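You operate a simulated robot arm through the tools that you are given. There is no shell and no other tool. Be economical: measure what you need, move in short steps, check, and stop when the job is done.

You run a simulated robot arm. Do the job below in one go: nothing can be reset, and whatever is moved stays where it is left.

## Task
Uncap the small block's nipple, give it the shots that the plate shows and cap it again.
Fine: the pen goes back in its pot.

The check looks at the end state, three seconds after you hand in, the way a careful person would. Anything else that was tipped, shoved, dropped, spilled or broken makes it a failure. Lids that push on must go on centred and level and be pressed home; caps that screw on are set level and turned clockwise until they are tight.

## Robot
A 6-joint arm with a two-finger parallel gripper, fixed in place. Base frame: the origin is at the foot of the arm, x ahead of it, y to its left, z up; the work surface is at about z = 0. Lengths are in mm, angles in rad, forces in N, time in s.
With the tool pointing down near the work surface it reaches from about 160 to 420 mm from the base axis. Its first joint turns from -1.152 to 1.152 rad. Payload 1.57 kg.
Tool frame: the origin (TCP) lies between the finger pads and is the grasp point; the fingertips stand 30 mm ahead of it; z points along the fingers, y is the line along which they close. Largest opening 80 mm; finger width 17, thickness 12; the body of the gripper, 40 by 82 mm, starts 80 mm behind the TCP.
Orientation is told as [roll, pitch, yaw] about the base's x, y, z axes, in that order, counted from this pose: with the fingers straight down and closing along the base's y, the tool's x points along the base's -x, its y along +y and its z along -z.

## Interface
- The arm moves only by the tool nudge_tool. Its argument "motion" is a list that holds one entry, the list of rows, each a list of 7 numbers: the shift along the tool's x, y, z in mm, then the turn, a rotation vector about the tool's x, y, z in degrees, then the opening, from 0 (shut) to 1 (fully open). In form: [[[dx, dy, dz, wx, wy, wz, hand], ...]]. A call has 1 to 20 rows; each row is the pose to reach, as a shift and turn from the pose commanded when the call began, along the tool's axes at that moment. Rows are played at 5 a second. More than 50 mm and 0.15 rad between two rows, or a gripper value outside its range, and nothing of the call is played. A pose out of reach is approached as far as the arm can. The call stops where the force on the tool passes 40 N (or 10 N more than at its start, if that is more) or the arm is blocked; 0.2 s more then pass. The fingers move at their own pace (about 153 mm/s each) and stop on an object; they squeeze with about 30 N. The grip force told is the motor's: it shows also when the fingers shut on nothing. Time passes only in rows, and 0.2 s behind the last, so rows that repeat a pose let the fingers close. It gives the time, the measured TCP pose, the force on the tool (base axes), the opening and the grip force at its end, in the units of the frame above (readings bear some noise).
- Cameras (640 x 400 px; columns grow to the right, rows downward): "scene" is fixed at [64.1, -359, 432.5]; the picture's right is [0.58, -0.82, 0.00], its down [-0.56, -0.40, -0.72] and it looks along [0.59, 0.42, -0.69] (base axes); focal length 214 px, centre (320, 200). "wrist" rides on the gripper at [-32, 0, -78] in the tool frame; the picture's right is [0.00, -1.00, 0.00], its down [0.97, 0.00, -0.24] and it looks along [0.24, 0.00, 0.97] (tool axes); focal length 218 px, centre (320, 200).
- capture(camera): a new picture of that camera. The clock stands still meanwhile.
- locate(camera, pixels): for up to 12 pixels [column, row] of the newest picture of that camera ("zoom" is the newest enlarged one), the place [x, y, z] in the base frame of the surface seen there, good to about 3 mm, but the place of the scene camera against the robot may be out by one fixed shift of up to 25 mm in any direction. The clock stands still meanwhile.
- close_up(camera, box): a new picture of the part [left, top, right, bottom] of that camera's present view, enlarged. The clock stands still meanwhile.
- sign_off(): hands the job in; it is judged then, once.

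Keep the steps short. Do not move on a guess: measure, check each grasp and each placing, and mend mistakes. In all there are 80 turns and 54 pictures (those below and enlarged ones count). Leave the gripper open and the arm clear of the work at the hand-in unless told otherwise, and finish with a single line.

The tools are called after ">>>" as a command line: name --argument value ..., lists and objects as JSON in quotes. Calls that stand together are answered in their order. nudge_tool: Moves the arm, as the interface text tells. Its arguments: {"type":"object","properties":{"motion":{"type":"array","items":{"type":"array","items":{"type":"array","items":{"type":"number"}}}}},"required":["motion"]} The other tools are called the same way: capture (camera) takes a picture; locate (camera, pixels) gives the place of the surface under pixels of a picture; close_up (camera, box) takes an enlarged picture of a part of a camera's view; sign_off () hands the job in.

At the start:

```text
t: 0.0
eef_pos: [155.3, -167.7, 301.6]
ee_rot: [-0.001, 0.001, -0.001]
contact_force: [0.0, 0.2, -0.2]
width: 79.6
gripper_force: 0.0
```

scene: 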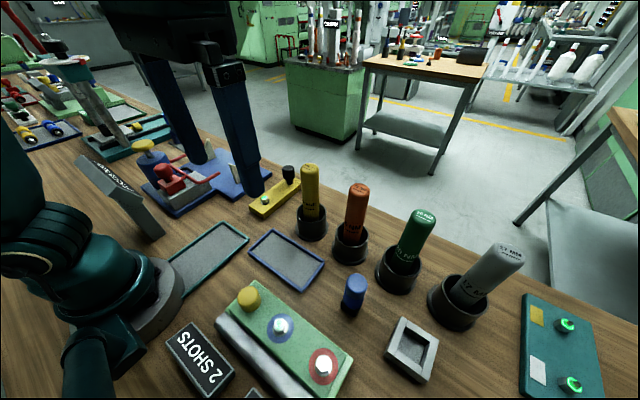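
wrist: 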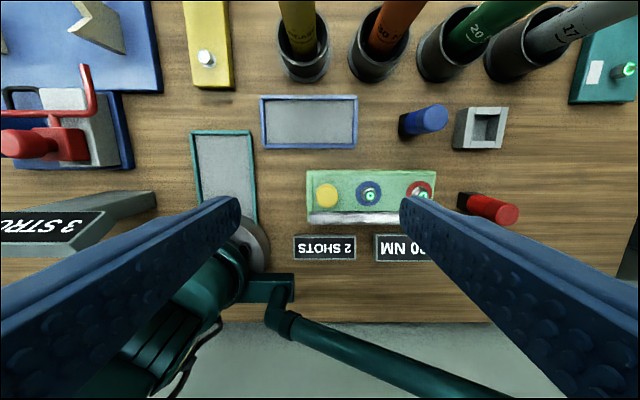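

I start by looking closely at the bench: the plates, the pens and the yellow block.

>>> close_up --camera "scene" --box '[200, 140, 540, 352]'

>>> close_up --camera "scene" --box '[60, 120, 320, 282]'

>>> close_up --camera "scene" --box '[140, 260, 400, 400]'

>>> close_up --camera "wrist" --box '[240, 0, 640, 260]'

```text
1.88 times, centred on (370, 246) of scene
```

zoom: 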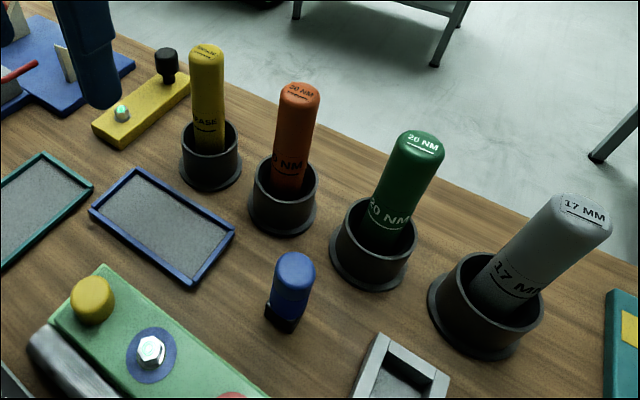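

```text
2.46 times, centred on (190, 201) of scene
```

zoom: 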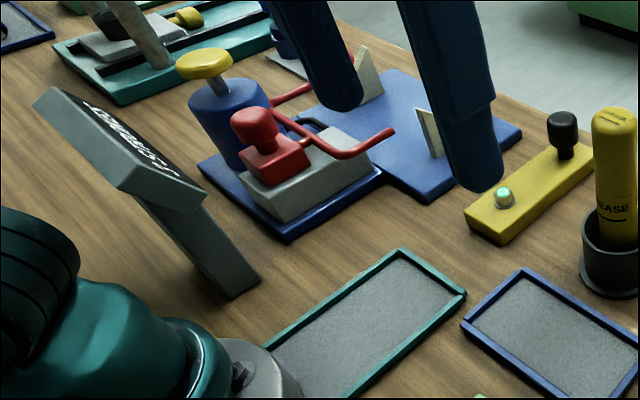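

```text
2.46 times, centred on (270, 330) of scene
```

zoom: 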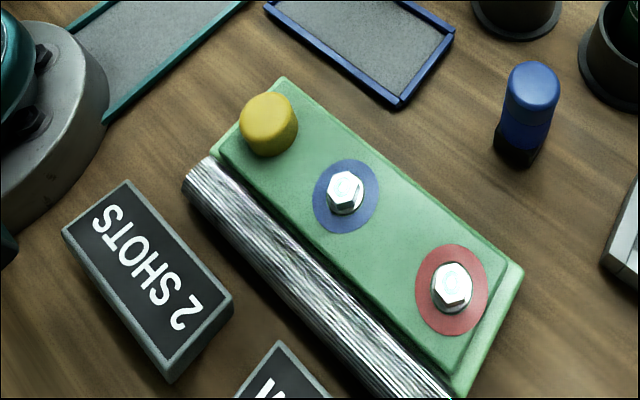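

```text
1.54 times, centred on (440, 130) of wrist
```

zoom: 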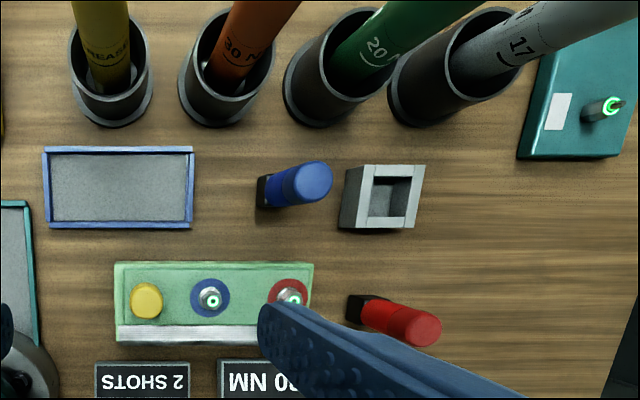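

The small yellow block carries a black cap and a bare nipple; the yellow pen reads GREASE. I locate the main things with the wrist camera.

>>> capture --camera "wrist"

>>> locate --camera "wrist" --pixels '[[206, 57], [193, 85], [228, 85], [302, 70], [303, 40], [327, 195], [370, 195], [325, 247], [430, 175], [240, 60], [420, 118], [275, 60]]'

>>> locate --camera "scene" --pixels '[[288, 172], [265, 200], [310, 167], [311, 205], [249, 298], [281, 327], [322, 367], [355, 190], [353, 281], [312, 222], [280, 195], [250, 208]]'

```text
47 pictures are left
```

wrist: 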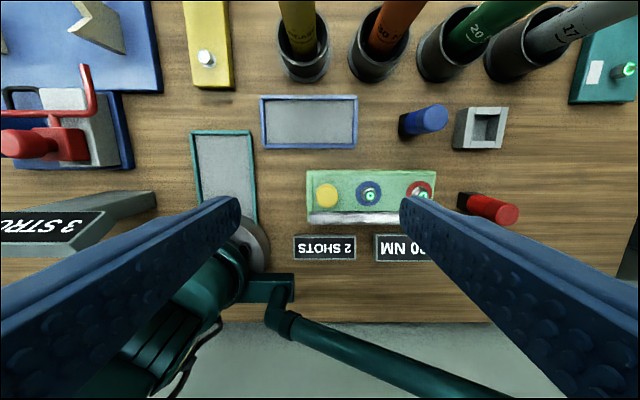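

```text
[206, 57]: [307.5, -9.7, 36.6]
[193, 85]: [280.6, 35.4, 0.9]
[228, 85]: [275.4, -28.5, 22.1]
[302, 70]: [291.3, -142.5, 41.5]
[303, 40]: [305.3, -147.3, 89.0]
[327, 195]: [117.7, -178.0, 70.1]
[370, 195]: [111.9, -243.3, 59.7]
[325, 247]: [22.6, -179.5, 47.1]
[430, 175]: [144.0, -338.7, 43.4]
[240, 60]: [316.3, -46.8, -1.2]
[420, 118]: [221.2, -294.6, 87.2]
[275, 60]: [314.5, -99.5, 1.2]
```

```text
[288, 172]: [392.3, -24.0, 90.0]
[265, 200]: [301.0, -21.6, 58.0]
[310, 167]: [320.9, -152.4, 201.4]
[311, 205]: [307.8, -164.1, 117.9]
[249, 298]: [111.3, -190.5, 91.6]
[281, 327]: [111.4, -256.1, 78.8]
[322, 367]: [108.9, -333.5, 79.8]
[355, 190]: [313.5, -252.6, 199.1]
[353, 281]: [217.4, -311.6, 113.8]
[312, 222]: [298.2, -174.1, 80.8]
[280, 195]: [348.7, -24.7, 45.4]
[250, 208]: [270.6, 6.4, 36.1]
```

Scene readings are offset by about (−6, −12, +21) from the wrist ones. The bare stud is at (307, −10, 37) and the black cap near (398, −12, 69). I move high above the yellow block for a better look.

>>> nudge_tool --motion '[[[-25, 26, 0, 0, 0, 0, 1], [-50, 52, 0, 0, 0, 0, 1], [-75, 78, 0, 0, 0, 0, 1], [-100, 104, 0, 0, 0, 0, 1], [-125, 130, 0, 0, 0, 0, 1], [-150, 155, 0, 0, 0, 0, 1], [-165, 155, 10, 0, 0, 0, 1], [-165, 155, 40, 0, 0, 0, 1]]]'

>>> capture --camera "wrist"

>>> capture --camera "scene"

```text
t: 1.8
eef_pos: [320.0, -13.0, 263.6]
ee_rot: [0.0, -0.002, 0.0]
contact_force: [0.2, 1.5, -0.6]
width: 80.4
gripper_force: 0.1
out of reach, approached as far as the arm can: row 5, 6, 7
```

```text
46 pictures are left
```

wrist: 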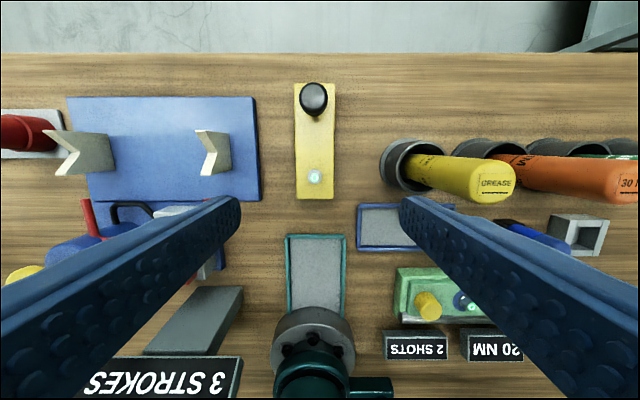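

```text
45 pictures are left
```

scene: 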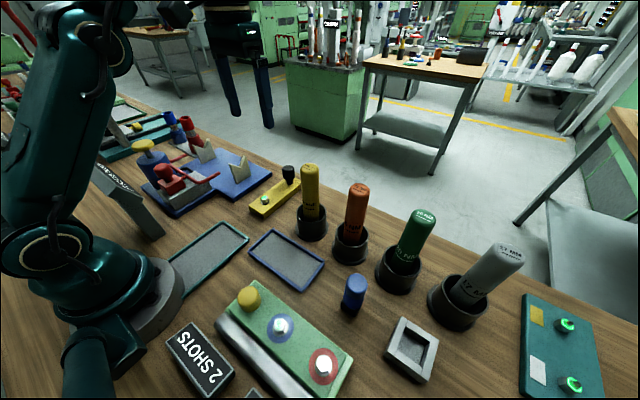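

>>> close_up --camera "wrist" --box '[240, 60, 400, 220]'

>>> close_up --camera "scene" --box '[230, 150, 350, 250]'

>>> locate --camera "wrist" --pixels '[[315, 93], [315, 177], [296, 140], [335, 140], [315, 197], [495, 183], [430, 165], [385, 165], [403, 141], [395, 190], [313, 114], [310, 150]]'

```text
2.50 times, centred on (320, 140) of wrist
```

zoom: 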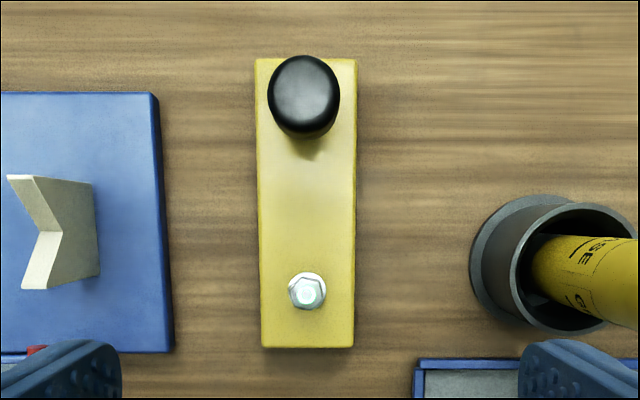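

```text
4.00 times, centred on (290, 200) of scene
```

zoom: 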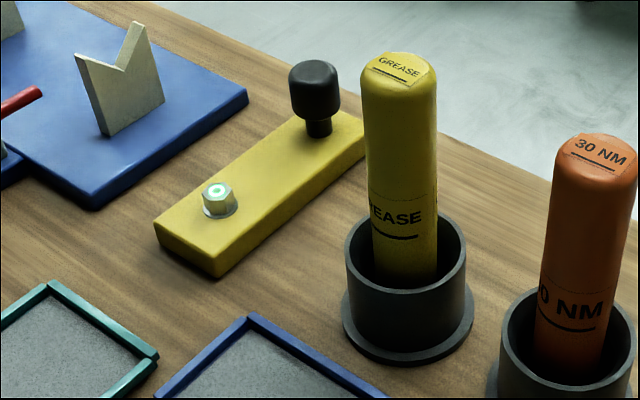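

```text
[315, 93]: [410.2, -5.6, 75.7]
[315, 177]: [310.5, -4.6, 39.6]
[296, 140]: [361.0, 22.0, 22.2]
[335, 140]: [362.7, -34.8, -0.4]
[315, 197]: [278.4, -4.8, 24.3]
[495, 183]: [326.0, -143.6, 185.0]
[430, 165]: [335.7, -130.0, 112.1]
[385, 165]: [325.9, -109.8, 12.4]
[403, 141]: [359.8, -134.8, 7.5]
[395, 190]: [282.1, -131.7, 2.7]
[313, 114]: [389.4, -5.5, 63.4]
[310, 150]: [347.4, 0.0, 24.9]
```

The black part sits on a stem and the yellow cap sits on the green block; I zoom strongly on both, and on the teal plate and the other labels, before deciding.

>>> close_up --camera "scene" --box '[264, 155, 312, 185]'

>>> close_up --camera "scene" --box '[220, 275, 300, 325]'

>>> close_up --camera "scene" --box '[500, 280, 640, 400]'

>>> close_up --camera "wrist" --box '[380, 250, 540, 370]'

```text
13.33 times, centred on (288, 170) of scene
```

zoom: 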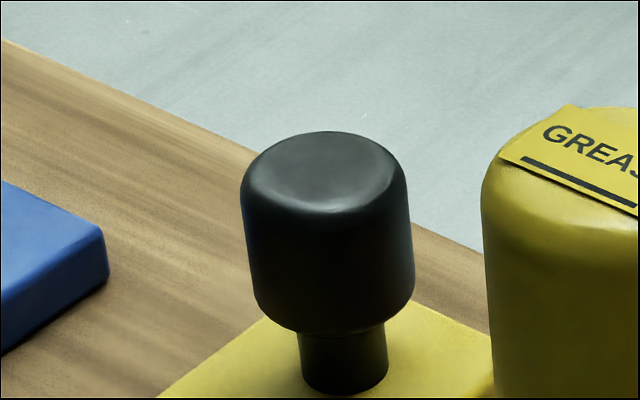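

```text
8.00 times, centred on (260, 300) of scene
```

zoom: 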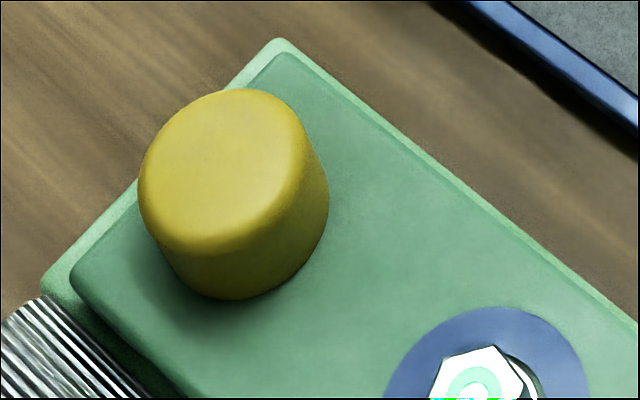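

```text
3.33 times, centred on (570, 340) of scene
```

zoom: 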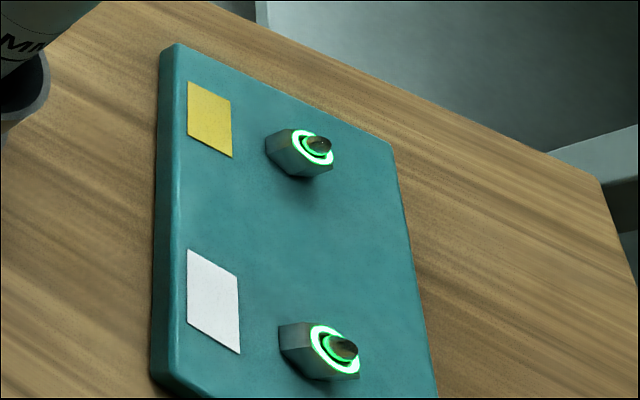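

```text
3.33 times, centred on (460, 310) of wrist
```

zoom: 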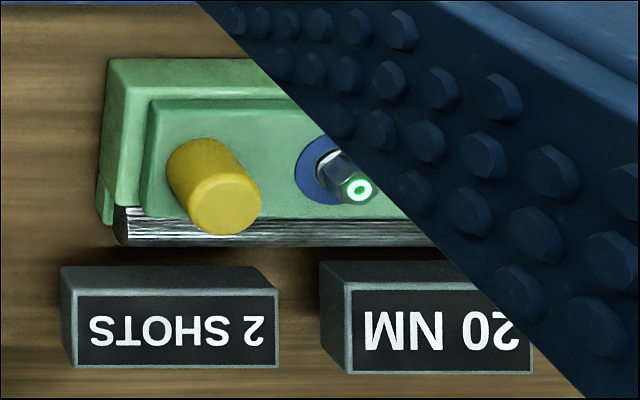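

Evidence so far: the 2 SHOTS plate stands directly in front of the yellow cap on the green block. I check the left part of the bench for other candidates before deciding.

>>> close_up --camera "scene" --box '[0, 60, 280, 235]'

>>> close_up --camera "wrist" --box '[0, 90, 260, 250]'

>>> close_up --camera "wrist" --box '[295, 75, 335, 100]'

```text
2.29 times, centred on (140, 148) of scene
```

zoom: 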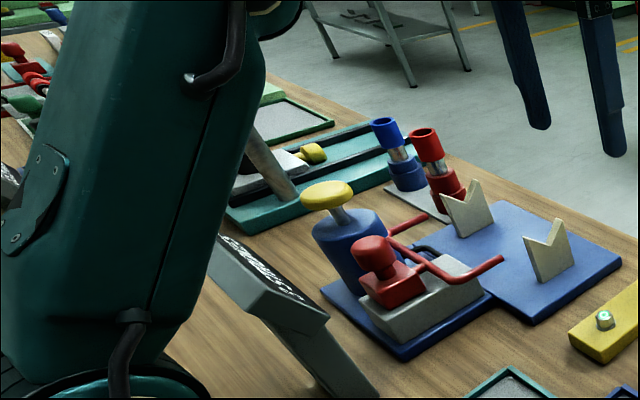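

```text
2.46 times, centred on (130, 170) of wrist
```

zoom: 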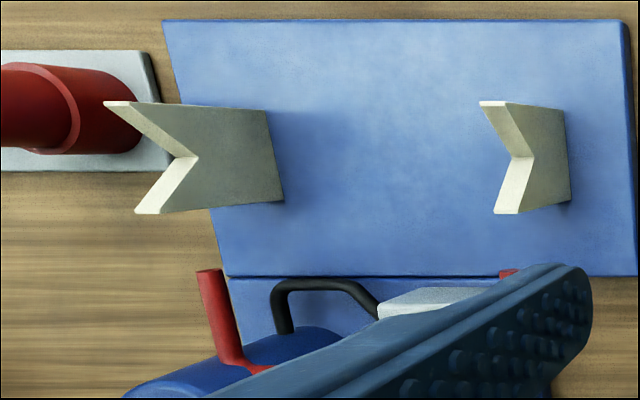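

```text
16.00 times, centred on (315, 88) of wrist
```

zoom: 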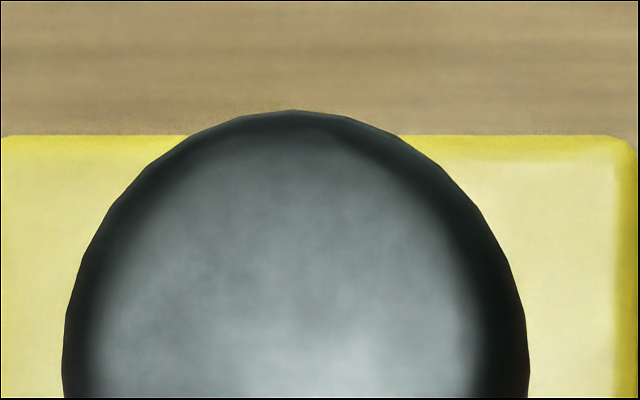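

Nothing else there is a nipple. I fly above the green block's yellow cap at about (118, −178) to look down on it.

>>> nudge_tool --motion '[[[25, -20, 0, 0, 0, 0, 1], [50, -41, 0, 0, 0, 0, 1], [75, -62, 0, 0, 0, 0, 1], [100, -82, 0, 0, 0, 0, 1], [125, -103, 0, 0, 0, 0, 1], [150, -124, 0, 0, 0, 0, 1], [175, -145, 0, 0, 0, 0, 1], [190, -165, 10, 0, 0, 0, 1], [190, -165, 34, 0, 0, 0, 1]]]'

>>> capture --camera "wrist"

>>> close_up --camera "scene" --box '[220, 120, 360, 260]'

```text
t: 3.8
eef_pos: [129.0, -178.7, 227.5]
ee_rot: [0.0, -0.002, 0.0]
contact_force: [0.9, 0.5, 0.3]
width: 80.2
gripper_force: 0.0
```

```text
35 pictures are left
```

wrist: 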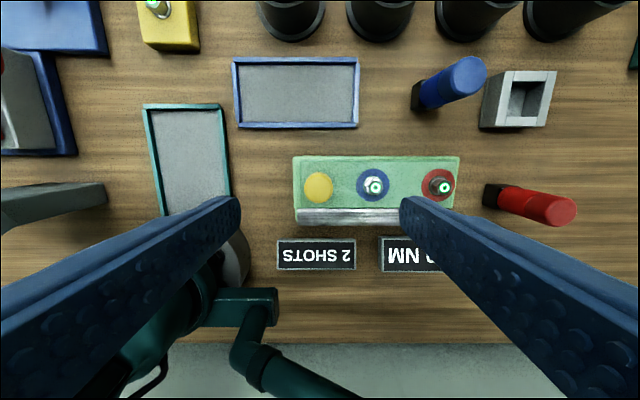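

```text
2.86 times, centred on (290, 190) of scene
```

zoom: 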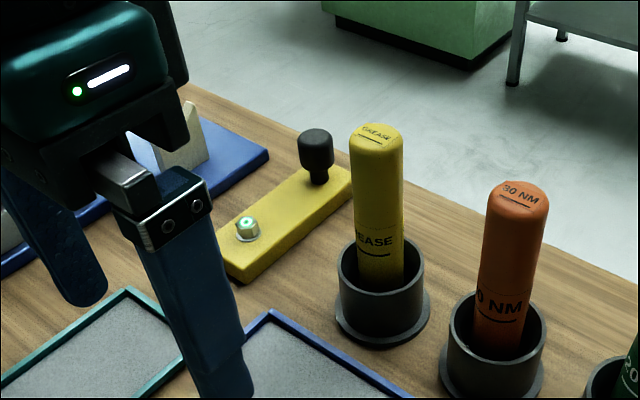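

The yellow cap is centred at about (318, 186). I measure its top, edges and the block.

>>> locate --camera "wrist" --pixels '[[318, 186], [306, 187], [330, 187], [318, 174], [318, 198], [300, 170], [345, 165], [374, 186], [322, 217], [316, 255], [200, 170], [295, 95]]'

```text
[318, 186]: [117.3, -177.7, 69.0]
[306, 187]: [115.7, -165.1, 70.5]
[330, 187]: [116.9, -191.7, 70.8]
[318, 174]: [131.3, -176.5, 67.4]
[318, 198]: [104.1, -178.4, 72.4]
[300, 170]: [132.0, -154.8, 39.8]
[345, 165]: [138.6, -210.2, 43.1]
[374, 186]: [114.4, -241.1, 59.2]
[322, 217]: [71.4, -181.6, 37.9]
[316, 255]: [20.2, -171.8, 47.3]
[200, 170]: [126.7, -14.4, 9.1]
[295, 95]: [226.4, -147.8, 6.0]
```

Cap: centre (117.5, −178), Ø≈29, top 70, block top ≈42. I descend with the opening at 0.7 to TCP z 79 (tips at 49) and look at the reading before closing.

>>> nudge_tool --motion '[[[11.5, 0.7, 20, 0, 0, 0, 0.7], [11.5, 0.7, 45, 0, 0, 0, 0.7], [11.5, 0.7, 70, 0, 0, 0, 0.7], [11.5, 0.7, 95, 0, 0, 0, 0.7], [11.5, 0.7, 115, 0, 0, 0, 0.7], [11.5, 0.7, 130, 0, 0, 0, 0.7], [11.5, 0.7, 140, 0, 0, 0, 0.7], [11.5, 0.7, 148, 0, 0, 0, 0.7], [11.5, 0.7, 148, 0, 0, 0, 0.7]]]'

>>> capture --camera "wrist"

```text
t: 5.8
eef_pos: [119.7, -177.3, 81.1]
ee_rot: [-0.002, 0.001, -0.003]
contact_force: [0.2, 1.3, -0.3]
width: 56.0
gripper_force: 0.1
```

```text
33 pictures are left
```

wrist: 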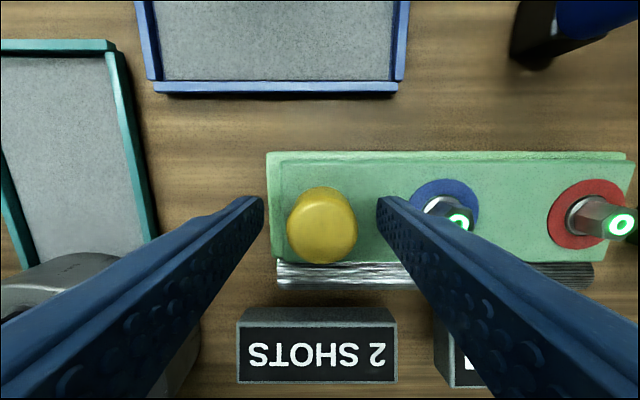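

The cap lies centrally between the fingers. I close on it in place and hold.

>>> nudge_tool --motion '[[[2, 0, 2, 0, 0, 0, 0.5], [2, 0, 2, 0, 0, 0, 0.3], [2, 0, 2, 0, 0, 0, 0.2], [2, 0, 2, 0, 0, 0, 0.2], [2, 0, 2, 0, 0, 0, 0.2]]]'

```text
t: 7.0
eef_pos: [119.5, -177.6, 77.1]
ee_rot: [-0.005, -0.001, 0.002]
contact_force: [-5.7, -26.5, -0.6]
width: 32.1
gripper_force: 30.2
```

The cap is held (32 mm) but there is a −26 N sideways load, so the hand is off to +y. I ease toward −y by 1 mm and read.

>>> nudge_tool --motion '[[[0, -0.5, 0, 0, 0, 0, 0.2], [0, -1, 0, 0, 0, 0, 0.2], [0, -1, 0, 0, 0, 0, 0.2]]]'

```text
t: 7.8
eef_pos: [118.9, -178.6, 76.3]
ee_rot: [-0.001, 0.001, 0.0]
contact_force: [-1.4, -17.4, -0.1]
width: 31.9
gripper_force: 30.3
```

The load falls about 9 N per mm; I go another 1.8 mm.

>>> nudge_tool --motion '[[[0, -0.9, 0, 0, 0, 0, 0.2], [0.2, -1.8, 0, 0, 0, 0, 0.2], [0.2, -1.8, 0, 0, 0, 0, 0.2]]]'

```text
t: 8.6
eef_pos: [118.2, -177.6, 77.7]
ee_rot: [0.006, -0.003, -0.002]
contact_force: [24.1, 24.5, 3.0]
width: 31.8
gripper_force: 30.1
```

It overshot (+24 N); I go back 1 mm and wait longer.

>>> nudge_tool --motion '[[[-0.2, 0.5, 0, 0, 0, 0, 0.2], [-0.4, 1.0, 0, 0, 0, 0, 0.2], [-0.4, 1.0, 0, 0, 0, 0, 0.2], [-0.4, 1.0, 0, 0, 0, 0, 0.2], [-0.4, 1.0, 0, 0, 0, 0, 0.2]]]'

```text
t: 9.8
eef_pos: [119.6, -179.1, 77.3]
ee_rot: [0.002, 0.0, -0.001]
contact_force: [14.0, 19.1, 1.8]
width: 32.1
gripper_force: 30.0
```

Side loads are modest. Now a small upward trial of 3 mm to see whether the cap pulls off or screws.

>>> nudge_tool --motion '[[[-0.3, 0.8, -1, 0, 0, 0, 0.2], [-0.3, 0.8, -2, 0, 0, 0, 0.2], [-0.3, 0.8, -3, 0, 0, 0, 0.2], [-0.3, 0.8, -3, 0, 0, 0, 0.2]]]'

```text
t: 10.8
eef_pos: [118.2, -177.5, 80.7]
ee_rot: [0.0, -0.001, 0.0]
contact_force: [8.9, 2.6, -26.6]
width: 31.6
gripper_force: 30.1
```

Downward pull of −27 N: it resists. I check whether the cap rose or the block lifted.

>>> close_up --camera "scene" --box '[210, 270, 310, 345]'

```text
5.33 times, centred on (260, 308) of scene
```

zoom: 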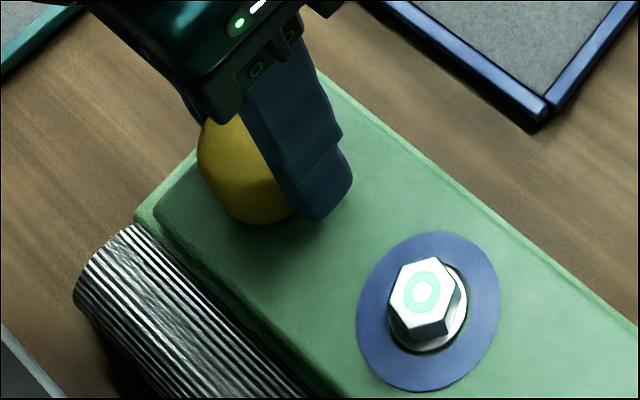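

Cap still seated. I relax most of the pull (about 1 mm lift left) and try a counter-clockwise turn of 40°.

>>> nudge_tool --motion '[[[0, 0, 2, 0, 0, 0, 0.2], [0, 0, 2, 0, 0, -7, 0.2], [0, 0, 2, 0, 0, -14, 0.2], [0, 0, 2, 0, 0, -21, 0.2], [0, 0, 2, 0, 0, -28, 0.2], [0, 0, 2, 0, 0, -35, 0.2], [0, 0, 2, 0, 0, -42, 0.2], [0, 0, 2, 0, 0, -42, 0.2]]]'

```text
t: 12.6
eef_pos: [116.7, -176.6, 79.8]
ee_rot: [0.007, -0.003, 0.732]
contact_force: [2.1, 30.4, 2.6]
width: 31.8
gripper_force: 30.0
```

It turned 42° and the vertical load went from pull to slight push, which fits a thread rising. I continue another 80°.

>>> nudge_tool --motion '[[[0, 0, 0, 0, 0, -8, 0.2], [0, 0, -0.2, 0, 0, -16, 0.2], [0, 0, -0.2, 0, 0, -24, 0.2], [0, 0, -0.4, 0, 0, -32, 0.2], [0, 0, -0.4, 0, 0, -40, 0.2], [0, 0, -0.6, 0, 0, -48, 0.2], [0, 0, -0.6, 0, 0, -56, 0.2], [0, 0, -0.8, 0, 0, -64, 0.2], [0, 0, -0.8, 0, 0, -72, 0.2], [0, 0, -1, 0, 0, -80, 0.2], [0, 0, -1, 0, 0, -80, 0.2]]]'

>>> close_up --camera "wrist" --box '[220, 130, 420, 290]'

```text
t: 14.7
eef_pos: [113.8, -176.3, 78.2]
ee_rot: [0.011, -0.015, 2.035]
contact_force: [-4.5, -1.0, 1.7]
width: 31.7
gripper_force: 30.2
stopped in row 10: the force on the tool passed its limit (the readings are from after the stop); the commanded pose is now the measured one
```

```text
2.50 times, centred on (320, 210) of wrist
```

zoom: 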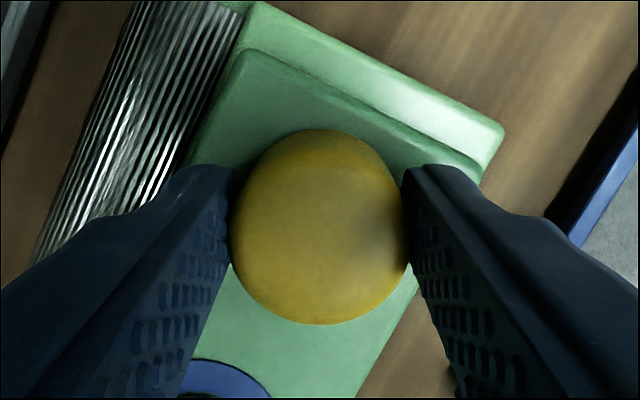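

It reached 117° before a force stop, now relaxed. I test a 3 mm lift again for the pull.

>>> nudge_tool --motion '[[[0, 0, -1, 0, 0, 0, 0.2], [0, 0, -2, 0, 0, 0, 0.2], [0, 0, -3, 0, 0, 0, 0.2], [0, 0, -3, 0, 0, 0, 0.2]]]'

```text
t: 15.7
eef_pos: [115.3, -175.9, 81.8]
ee_rot: [0.01, -0.016, 2.033]
contact_force: [-12.1, -17.9, -25.1]
width: 31.9
gripper_force: 30.2
```

The tool truly rose about 3.5 mm against ~25 N. I look from the scene camera to see if the cap rises or the fingers slip.

>>> close_up --camera "scene" --box '[210, 270, 310, 345]'

```text
5.33 times, centred on (260, 308) of scene
```

zoom: 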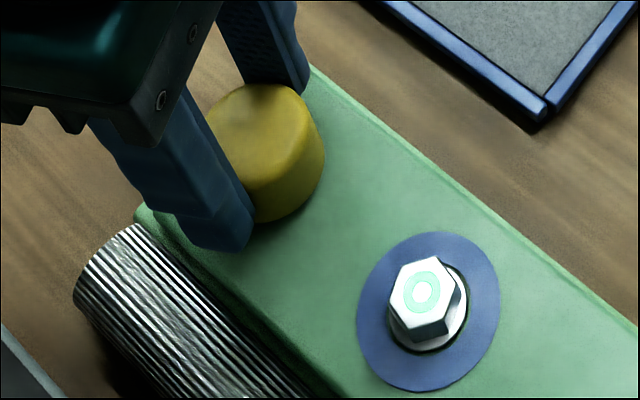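

Comparing pixels, the cap has not risen. I pull a further 2.5 mm (the 40 N stop protects it).

>>> nudge_tool --motion '[[[0, 0, -0.8, 0, 0, 0, 0.2], [0, 0, -1.6, 0, 0, 0, 0.2], [0, 0, -2.5, 0, 0, 0, 0.2], [0, 0, -2.5, 0, 0, 0, 0.2]]]'

```text
t: 16.7
eef_pos: [114.0, -175.8, 84.3]
ee_rot: [0.011, -0.02, 2.034]
contact_force: [-15.2, -6.6, -25.6]
width: 31.9
gripper_force: 29.7
```

Pull stays at ~25 N while the tool rises: something slides. I look again.

>>> close_up --camera "scene" --box '[200, 270.5, 320, 345.5]'

```text
5.33 times, centred on (260, 308) of scene
```

zoom: 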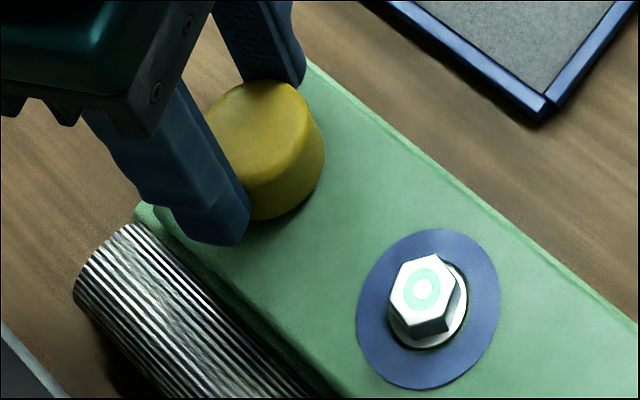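

The cap hasn't come off, and the block seems on the point of lifting, so I release the pull: down 5.5 mm, then open and check the centring from above.

>>> nudge_tool --motion '[[[0, 0, 1.5, 0, 0, 0, 0.2], [0, 0, 3, 0, 0, 0, 0.2], [0, 0, 4.5, 0, 0, 0, 0.2], [0, 0, 5.5, 0, 0, 0, 0.2], [0, 0, 5.5, 0, 0, 0, 0.3], [0, 0, 5.5, 0, 0, 0, 0.6], [0, 0, 5.5, 0, 0, 0, 0.6]]]'

>>> capture --camera "wrist"

```text
t: 18.3
eef_pos: [115.3, -176.0, 80.2]
ee_rot: [0.008, -0.014, 2.035]
contact_force: [0.4, 1.0, 0.7]
width: 48.1
gripper_force: 0.1
```

```text
28 pictures are left
```

wrist: 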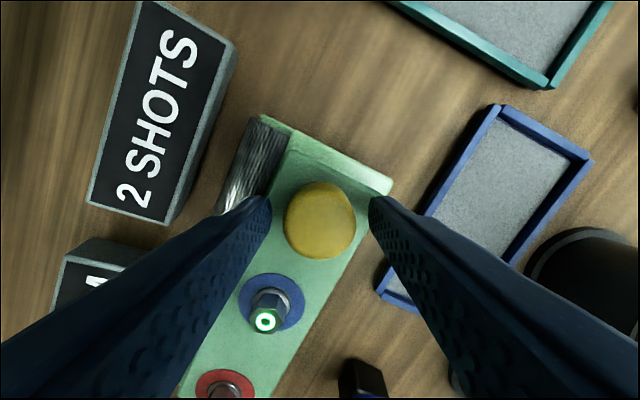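

Cap centre at (320, 220), laterally centred. I measure its centre.

>>> locate --camera "wrist" --pixels '[[320, 220], [286, 220], [355, 220], [320, 183], [320, 256], [345, 190], [298, 250], [267, 300], [310, 275]]'

```text
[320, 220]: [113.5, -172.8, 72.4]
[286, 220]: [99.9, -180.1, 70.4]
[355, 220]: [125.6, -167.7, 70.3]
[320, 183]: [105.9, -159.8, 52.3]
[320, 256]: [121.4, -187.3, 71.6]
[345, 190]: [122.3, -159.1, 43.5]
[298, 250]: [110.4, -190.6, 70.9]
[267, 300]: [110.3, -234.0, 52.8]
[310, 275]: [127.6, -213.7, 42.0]
```

Well centred now. I turn the open hand back clockwise 160° so I have a long counter-clockwise stroke.

>>> nudge_tool --motion '[[[0, 0, 0, 0, 0, 8, 0.6], [0, 0, 0, 0, 0, 16, 0.6], [0, 0, 0, 0, 0, 24, 0.6], [0, 0, 0, 0, 0, 32, 0.6], [0, 0, 0, 0, 0, 40, 0.6], [0, 0, 0, 0, 0, 48, 0.6], [0, 0, 0, 0, 0, 56, 0.6], [0, 0, 0, 0, 0, 64, 0.6], [0, 0, 0, 0, 0, 72, 0.6], [0, 0, 0, 0, 0, 80, 0.6], [0, 0, 0, 0, 0, 88, 0.6], [0, 0, 0, 0, 0, 96, 0.6], [0, 0, 0, 0, 0, 104, 0.6], [0, 0, 0, 0, 0, 112, 0.6], [0, 0, 0, 0, 0, 120, 0.6], [0, 0, 0, 0, 0, 128, 0.6], [0, 0, 0, 0, 0, 136, 0.6], [0, 0, 0, 0, 0, 144, 0.6], [0, 0, 0, 0, 0, 152, 0.6], [0, 0, 0, 0, 0, 160, 0.6]]]'

>>> capture --camera "wrist"

```text
t: 22.5
eef_pos: [113.8, -174.4, 79.8]
ee_rot: [-0.003, 0.017, -0.76]
contact_force: [-1.2, 0.5, -0.3]
width: 48.1
gripper_force: 0.1
```

```text
27 pictures are left
```

wrist: 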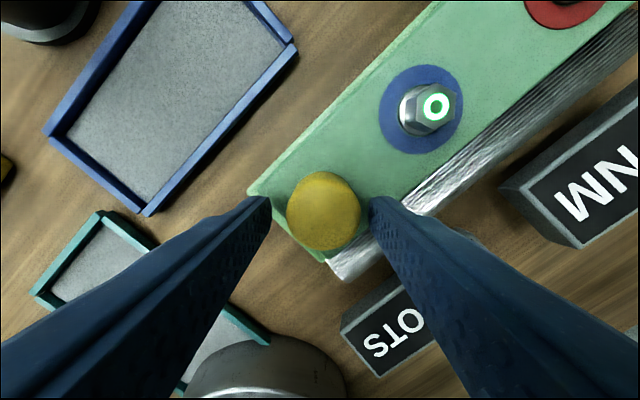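

Cap centre at (323, 211). The hand has about 1° of tilt (pitch 0.017); I measure the cap before regripping.

>>> locate --camera "wrist" --pixels '[[323, 212], [290, 212], [357, 212], [323, 176], [323, 247], [435, 105]]'

```text
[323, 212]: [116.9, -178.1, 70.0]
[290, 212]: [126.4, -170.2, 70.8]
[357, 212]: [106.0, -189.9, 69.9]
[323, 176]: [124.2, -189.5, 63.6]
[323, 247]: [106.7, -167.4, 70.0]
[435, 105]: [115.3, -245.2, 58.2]
```

I correct the tilt (−1° about tool y), shift by (−2.7, −1.0) in tool axes, close and read the side load.

>>> nudge_tool --motion '[[[-1.4, -0.5, 0, 0, -0.5, 0, 0.6], [-2.7, -1.0, 1, 0, -1, 0, 0.6], [-2.7, -1.0, 1, 0, -1, 0, 0.3], [-2.7, -1.0, 1, 0, -1, 0, 0.2], [-2.7, -1.0, 1, 0, -1, 0, 0.2], [-2.7, -1.0, 1, 0, -1, 0, 0.2]]]'

```text
t: 23.9
eef_pos: [117.0, -178.9, 79.5]
ee_rot: [-0.003, 0.001, -0.757]
contact_force: [-3.5, -3.9, 0.9]
width: 35.7
gripper_force: 30.1
```

The width reads 35.7 instead of 32; I look before turning.

>>> capture --camera "wrist"

>>> close_up --camera "scene" --box '[200, 270.5, 320, 345.5]'

```text
26 pictures are left
```

wrist: 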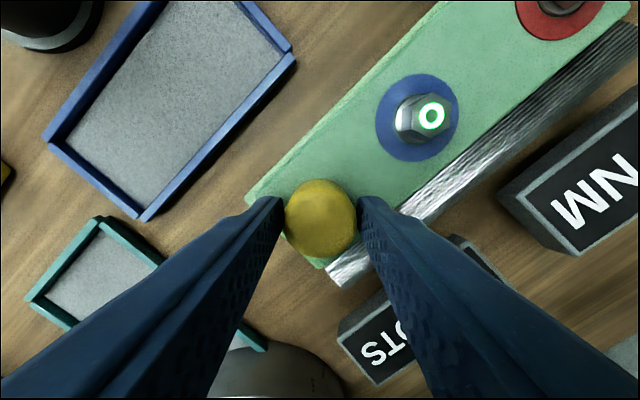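

```text
5.33 times, centred on (260, 308) of scene
```

zoom: 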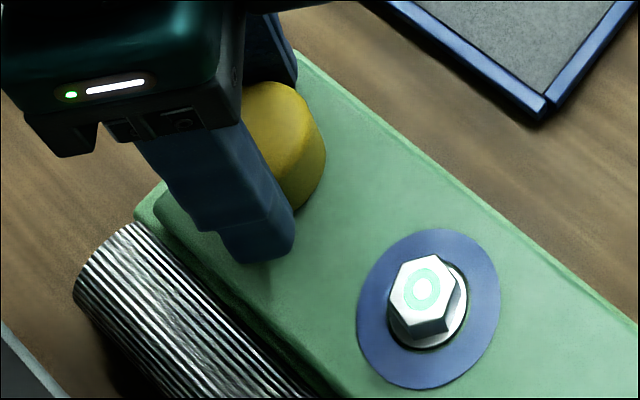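

The grip looks right. I turn counter-clockwise 144°.

>>> nudge_tool --motion '[[[0, 0, 0, 0, 0, -8, 0.2], [0, 0, 0, 0, 0, -16, 0.2], [0, 0, 0, 0, 0, -24, 0.2], [0, 0, 0, 0, 0, -32, 0.2], [0, 0, 0, 0, 0, -40, 0.2], [0, 0, 0, 0, 0, -48, 0.2], [0, 0, 0, 0, 0, -56, 0.2], [0, 0, 0, 0, 0, -64, 0.2], [0, 0, 0, 0, 0, -72, 0.2], [0, 0, 0, 0, 0, -80, 0.2], [0, 0, 0, 0, 0, -88, 0.2], [0, 0, 0, 0, 0, -96, 0.2], [0, 0, 0, 0, 0, -104, 0.2], [0, 0, 0, 0, 0, -112, 0.2], [0, 0, 0, 0, 0, -120, 0.2], [0, 0, 0, 0, 0, -128, 0.2], [0, 0, 0, 0, 0, -136, 0.2], [0, 0, 0, 0, 0, -144, 0.2], [0, 0, 0, 0, 0, -144, 0.2]]]'

```text
t: 27.9
eef_pos: [115.0, -179.6, 79.5]
ee_rot: [0.003, 0.003, 1.758]
contact_force: [-20.7, -7.9, 16.2]
width: 34.8
gripper_force: 30.0
```

A +16 N upward push built up: the cap is rising on a thread, so it is a screw cap. I ease up 1.6 mm, then open and turn back 136° for the next stroke.

>>> nudge_tool --motion '[[[0, 0, -1.6, 0, 0, 0, 0.2], [0, 0, -1.6, 0, 0, 0, 0.6], [0, 0, -1.6, 0, 0, 0, 0.6], [0, 0, -1.6, 0, 0, 8, 0.6], [0, 0, -1.6, 0, 0, 16, 0.6], [0, 0, -1.6, 0, 0, 24, 0.6], [0, 0, -1.6, 0, 0, 32, 0.6], [0, 0, -1.6, 0, 0, 40, 0.6], [0, 0, -1.6, 0, 0, 48, 0.6], [0, 0, -1.6, 0, 0, 56, 0.6], [0, 0, -1.6, 0, 0, 64, 0.6], [0, 0, -1.6, 0, 0, 72, 0.6], [0, 0, -1.6, 0, 0, 80, 0.6], [0, 0, -1.6, 0, 0, 88, 0.6], [0, 0, -1.6, 0, 0, 96, 0.6], [0, 0, -1.6, 0, 0, 104, 0.6], [0, 0, -1.6, 0, 0, 112, 0.6], [0, 0, -1.6, 0, 0, 120, 0.6], [0, 0, -1.6, 0, 0, 128, 0.6], [0, 0, -1.6, 0, 0, 136, 0.6]]]'

>>> capture --camera "wrist"

```text
t: 32.1
eef_pos: [116.9, -179.2, 81.1]
ee_rot: [-0.002, 0.001, -0.62]
contact_force: [-0.5, 0.5, 0.2]
width: 48.1
gripper_force: 0.1
```

```text
24 pictures are left
```

wrist: 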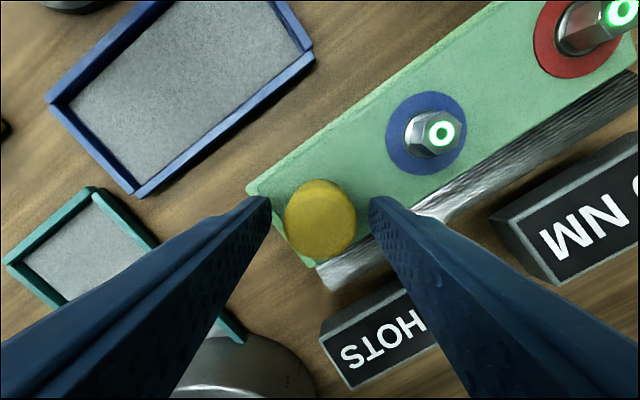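

The cap is centred between the fingers (320, 219). Next stroke: close, then 136° counter-clockwise with a slight rise.

>>> nudge_tool --motion '[[[0, 0, 0.5, 0, 0, 0, 0.3], [0, 0, 0.5, 0, 0, 0, 0.2], [0, 0, 0.5, 0, 0, 0, 0.2], [0, 0, 0.5, 0, 0, -8, 0.2], [0, 0, 0.4, 0, 0, -16, 0.2], [0, 0, 0.3, 0, 0, -24, 0.2], [0, 0, 0.2, 0, 0, -32, 0.2], [0, 0, 0.1, 0, 0, -40, 0.2], [0, 0, 0, 0, 0, -48, 0.2], [0, 0, -0.1, 0, 0, -56, 0.2], [0, 0, -0.2, 0, 0, -64, 0.2], [0, 0, -0.3, 0, 0, -72, 0.2], [0, 0, -0.4, 0, 0, -80, 0.2], [0, 0, -0.5, 0, 0, -88, 0.2], [0, 0, -0.6, 0, 0, -96, 0.2], [0, 0, -0.7, 0, 0, -104, 0.2], [0, 0, -0.8, 0, 0, -112, 0.2], [0, 0, -0.9, 0, 0, -120, 0.2], [0, 0, -1, 0, 0, -128, 0.2], [0, 0, -1, 0, 0, -136, 0.2]]]'

```text
t: 36.3
eef_pos: [116.3, -178.9, 81.0]
ee_rot: [0.004, 0.002, 1.759]
contact_force: [-0.7, -0.4, 0.3]
width: 32.0
gripper_force: 29.7
```

No load at all now; the cap may be free. I test a 6 mm lift.

>>> nudge_tool --motion '[[[0, 0, -2, 0, 0, 0, 0.2], [0, 0, -4, 0, 0, 0, 0.2], [0, 0, -6, 0, 0, 0, 0.2], [0, 0, -6, 0, 0, 0, 0.2]]]'

>>> close_up --camera "scene" --box '[200, 270.5, 320, 345.5]'

```text
t: 37.3
eef_pos: [117.4, -179.1, 87.7]
ee_rot: [0.002, 0.002, 1.754]
contact_force: [-0.2, 0.1, 0.0]
width: 31.9
gripper_force: 30.2
```

```text
5.33 times, centred on (260, 308) of scene
```

zoom: 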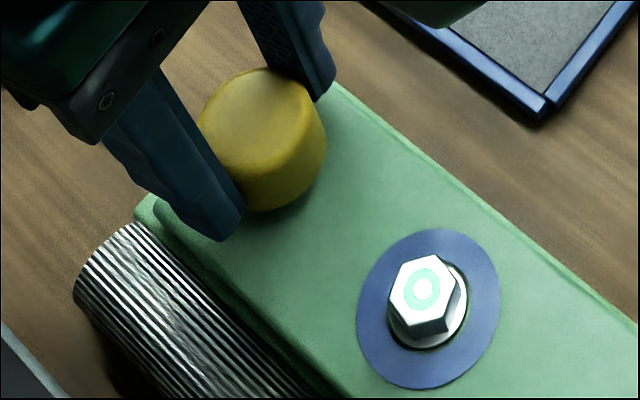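

The cap is off freely. I lift it 50 mm and turn the hand back to yaw 0, then look at the nipple.

>>> nudge_tool --motion '[[[0, 0, -10, 0, 0, 0, 0.2], [0, 0, -25, 0, 0, 0, 0.2], [0, 0, -50, 0, 0, 8, 0.2], [0, 0, -50, 0, 0, 16, 0.2], [0, 0, -50, 0, 0, 24, 0.2], [0, 0, -50, 0, 0, 32, 0.2], [0, 0, -50, 0, 0, 40, 0.2], [0, 0, -50, 0, 0, 48, 0.2], [0, 0, -50, 0, 0, 56, 0.2], [0, 0, -50, 0, 0, 64, 0.2], [0, 0, -50, 0, 0, 72, 0.2], [0, 0, -50, 0, 0, 80, 0.2], [0, 0, -50, 0, 0, 88, 0.2], [0, 0, -50, 0, 0, 96, 0.2], [0, 0, -50, 0, 0, 100.6, 0.2], [0, 0, -50, 0, 0, 100.6, 0.2]]]'

>>> close_up --camera "scene" --box '[180, 240, 340, 340]'

```text
t: 40.7
eef_pos: [115.5, -178.6, 136.3]
ee_rot: [-0.003, 0.0, -0.002]
contact_force: [-0.1, 0.6, -0.5]
width: 16.0
gripper_force: 0.0
```

```text
4.00 times, centred on (260, 290) of scene
```

zoom: 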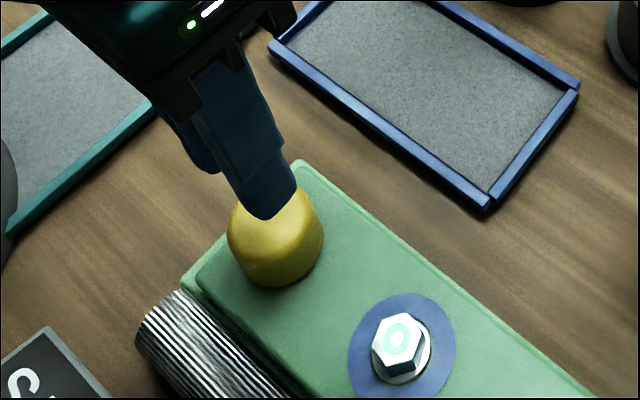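

The fingers slipped off: the width fell to 16 and the cap stays on the block. I open and look from above and measure.

>>> nudge_tool --motion '[[[0, 0, 0, 0, 0, 0, 0.6], [0, 0, 0, 0, 0, 0, 0.6], [0, 0, 0, 0, 0, 0, 0.6]]]'

>>> capture --camera "wrist"

>>> close_up --camera "scene" --box '[200, 270.5, 320, 345.5]'

```text
t: 41.5
eef_pos: [115.6, -178.4, 137.9]
ee_rot: [-0.001, 0.002, 0.001]
contact_force: [-0.6, -0.1, -0.4]
width: 47.7
gripper_force: 0.0
```

```text
21 pictures are left
```

wrist: 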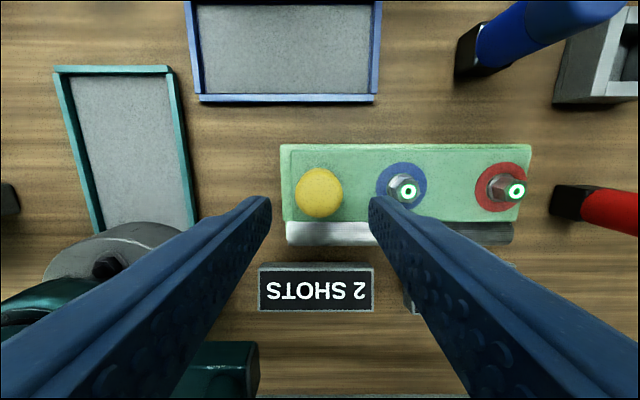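

```text
5.33 times, centred on (260, 308) of scene
```

zoom: 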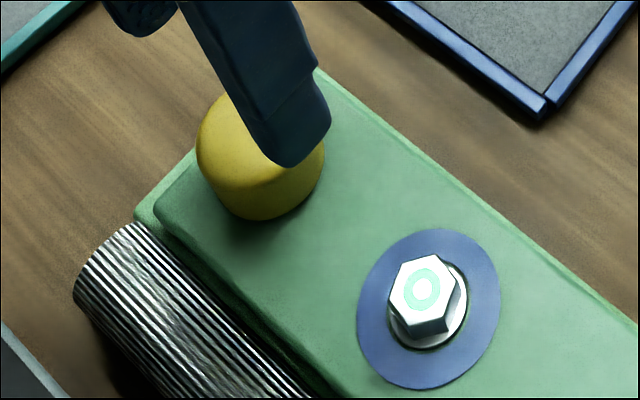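

The cap sits back on the nipple. I go down again, lower (TCP z 76), grip and lift 4 mm slowly.

>>> nudge_tool --motion '[[[0, 0, 20, 0, 0, 0, 0.6], [0, 0, 40, 0, 0, 0, 0.6], [0, 0, 52, 0, 0, 0, 0.6], [0, 0, 58, 0, 0, 0, 0.6], [0, 0, 61.5, 0, 0, 0, 0.6], [0, 0, 61.5, 0, 0, 0, 0.3], [0, 0, 61.5, 0, 0, 0, 0.1], [0, 0, 61.5, 0, 0, 0, 0.1], [0, 0, 61.5, 0, 0, 0, 0.1]]]'

>>> nudge_tool --motion '[[[0, 0, -1, 0, 0, 0, 0.1], [0, 0, -2, 0, 0, 0, 0.1], [0, 0, -3, 0, 0, 0, 0.1], [0, 0, -4, 0, 0, 0, 0.1], [0, 0, -4, 0, 0, 0, 0.1]]]'

```text
t: 43.5
eef_pos: [115.6, -177.9, 76.6]
ee_rot: [-0.002, 0.001, 0.0]
contact_force: [1.4, 1.4, -1.0]
width: 36.1
gripper_force: 29.8
```

```text
t: 44.7
eef_pos: [114.4, -178.8, 78.8]
ee_rot: [0.0, 0.003, 0.0]
contact_force: [2.3, -3.4, -26.1]
width: 35.9
gripper_force: 29.4
```

It still resists (−26 N). I take off the pull and turn counter-clockwise another 112° from here.

>>> nudge_tool --motion '[[[0, 0, 3, 0, 0, 0, 0.1], [0, 0, 3, 0, 0, -8, 0.1], [0, 0, 3, 0, 0, -16, 0.1], [0, 0, 3, 0, 0, -24, 0.1], [0, 0, 3, 0, 0, -32, 0.1], [0, 0, 3, 0, 0, -40, 0.1], [0, 0, 2.8, 0, 0, -48, 0.1], [0, 0, 2.6, 0, 0, -56, 0.1], [0, 0, 2.4, 0, 0, -64, 0.1], [0, 0, 2.2, 0, 0, -72, 0.1], [0, 0, 2, 0, 0, -80, 0.1], [0, 0, 1.8, 0, 0, -88, 0.1], [0, 0, 1.6, 0, 0, -96, 0.1], [0, 0, 1.5, 0, 0, -104, 0.1], [0, 0, 1.5, 0, 0, -112, 0.1], [0, 0, 1.5, 0, 0, -112, 0.1]]]'

```text
t: 48.1
eef_pos: [114.9, -178.8, 77.1]
ee_rot: [0.002, 0.004, 1.953]
contact_force: [-11.1, -7.1, -8.4]
width: 33.3
gripper_force: 30.6
```

Slight pull left. I test a 3 mm lift.

>>> nudge_tool --motion '[[[0, 0, -1, 0, 0, 0, 0.1], [0, 0, -2, 0, 0, 0, 0.1], [0, 0, -3, 0, 0, 0, 0.1], [0, 0, -3, 0, 0, 0, 0.1]]]'

```text
t: 49.1
eef_pos: [115.5, -179.0, 80.6]
ee_rot: [0.005, 0.003, 1.955]
contact_force: [-11.6, -21.7, -27.9]
width: 33.8
gripper_force: 30.1
```

Still engaged. I relax, open, and turn the hand back 136° for another stroke.

>>> nudge_tool --motion '[[[0, 0, 1.5, 0, 0, 0, 0.1], [0, 0, 3, 0, 0, 0, 0.6], [0, 0, 3, 0, 0, 0, 0.6], [0, 0, 3, 0, 0, 8, 0.6], [0, 0, 3, 0, 0, 16, 0.6], [0, 0, 3, 0, 0, 24, 0.6], [0, 0, 3, 0, 0, 32, 0.6], [0, 0, 3, 0, 0, 40, 0.6], [0, 0, 3, 0, 0, 48, 0.6], [0, 0, 3, 0, 0, 56, 0.6], [0, 0, 3, 0, 0, 64, 0.6], [0, 0, 3, 0, 0, 72, 0.6], [0, 0, 3, 0, 0, 80, 0.6], [0, 0, 3, 0, 0, 88, 0.6], [0, 0, 3, 0, 0, 96, 0.6], [0, 0, 3, 0, 0, 104, 0.6], [0, 0, 3, 0, 0, 112, 0.6], [0, 0, 3, 0, 0, 120, 0.6], [0, 0, 3, 0, 0, 128, 0.6], [0, 0, 3, 0, 0, 136, 0.6]]]'

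>>> nudge_tool --motion '[[[0, 0, 0, 0, 0, 0, 0.3], [0, 0, 0, 0, 0, 0, 0.1], [0, 0, 0, 0, 0, 0, 0.1], [0, 0, 0, 0, 0, -8, 0.1], [0, 0, 0, 0, 0, -16, 0.1], [0, 0, 0, 0, 0, -24, 0.1], [0, 0, 0, 0, 0, -32, 0.1], [0, 0, 0, 0, 0, -40, 0.1], [0, 0, 0, 0, 0, -48, 0.1], [0, 0, 0, 0, 0, -56, 0.1], [0, 0, 0, 0, 0, -64, 0.1], [0, 0, 0, 0, 0, -72, 0.1], [0, 0, 0, 0, 0, -80, 0.1], [0, 0, 0, 0, 0, -88, 0.1], [0, 0, 0, 0, 0, -96, 0.1], [0, 0, 0, 0, 0, -104, 0.1], [0, 0, 0, 0, 0, -112, 0.1], [0, 0, 0, 0, 0, -120, 0.1], [0, 0, 0, 0, 0, -128, 0.1], [0, 0, 0, 0, 0, -136, 0.1]]]'

```text
t: 53.3
eef_pos: [117.0, -179.7, 78.3]
ee_rot: [-0.003, 0.001, -0.423]
contact_force: [0.2, -0.3, 0.0]
width: 48.1
gripper_force: 0.1
```

```text
t: 54.8
eef_pos: [119.6, -176.7, 77.2]
ee_rot: [-0.001, -0.009, 0.03]
contact_force: [6.9, 3.4, -0.8]
width: 35.7
gripper_force: 30.5
stopped in row 7: the force on the tool passed its limit (the readings are from after the stop); the commanded pose is now the measured one
```

It stopped on a side load, now relaxed (7 N). The width alternates 32/36, so the cap likely has flats. I continue turning from here.

>>> nudge_tool --motion '[[[0.4, 0, 0, 0, 0, -6, 0.1], [0.8, 0, 0, 0, 0, -12, 0.1], [1, 0, 0, 0, 0, -18, 0.1], [1, 0, 0, 0, 0, -24, 0.1], [1, 0, 0, 0, 0, -30, 0.1], [1, 0, 0, 0, 0, -36, 0.1], [1, 0, 0, 0, 0, -42, 0.1], [1, 0, 0, 0, 0, -48, 0.1], [1, 0, 0, 0, 0, -54, 0.1], [1, 0, 0, 0, 0, -60, 0.1], [1, 0, 0, 0, 0, -66, 0.1], [1, 0, 0, 0, 0, -72, 0.1], [1, 0, 0, 0, 0, -78, 0.1], [1, 0, 0, 0, 0, -84, 0.1], [1, 0, 0, 0, 0, -90, 0.1], [1, 0, 0, 0, 0, -96, 0.1], [1, 0, 0, 0, 0, -102, 0.1], [1, 0, 0, 0, 0, -108, 0.1]]]'

```text
t: 58.6
eef_pos: [114.4, -175.3, 76.3]
ee_rot: [0.002, -0.009, 1.917]
contact_force: [-33.6, 6.0, 2.2]
width: 32.9
gripper_force: 30.1
```

Turned to 110° with width 33 (on flats), but with a 34 N side load. I open to relax and read the true pose.

>>> nudge_tool --motion '[[[0, 0, 0, 0, 0.5, 0, 0.4], [0, 0, 0, 0, 0.5, 0, 0.6], [0, 0, 0, 0, 0.5, 0, 0.6], [0, 0, 0, 0, 0.5, 0, 0.6]]]'

>>> capture --camera "wrist"

```text
t: 59.6
eef_pos: [116.7, -178.6, 77.7]
ee_rot: [-0.007, 0.014, 1.919]
contact_force: [0.2, 0.0, 0.0]
width: 48.1
gripper_force: 0.1
```

```text
19 pictures are left
```

wrist: 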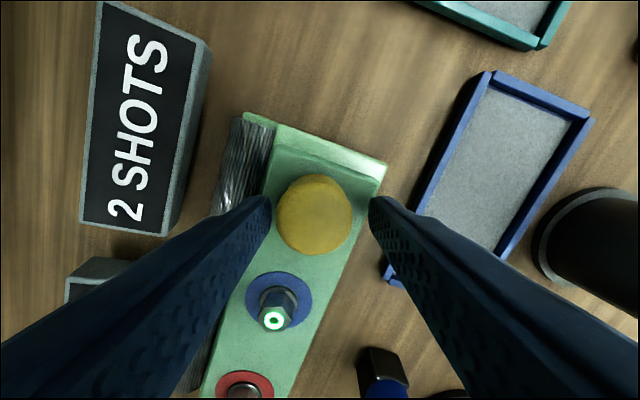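

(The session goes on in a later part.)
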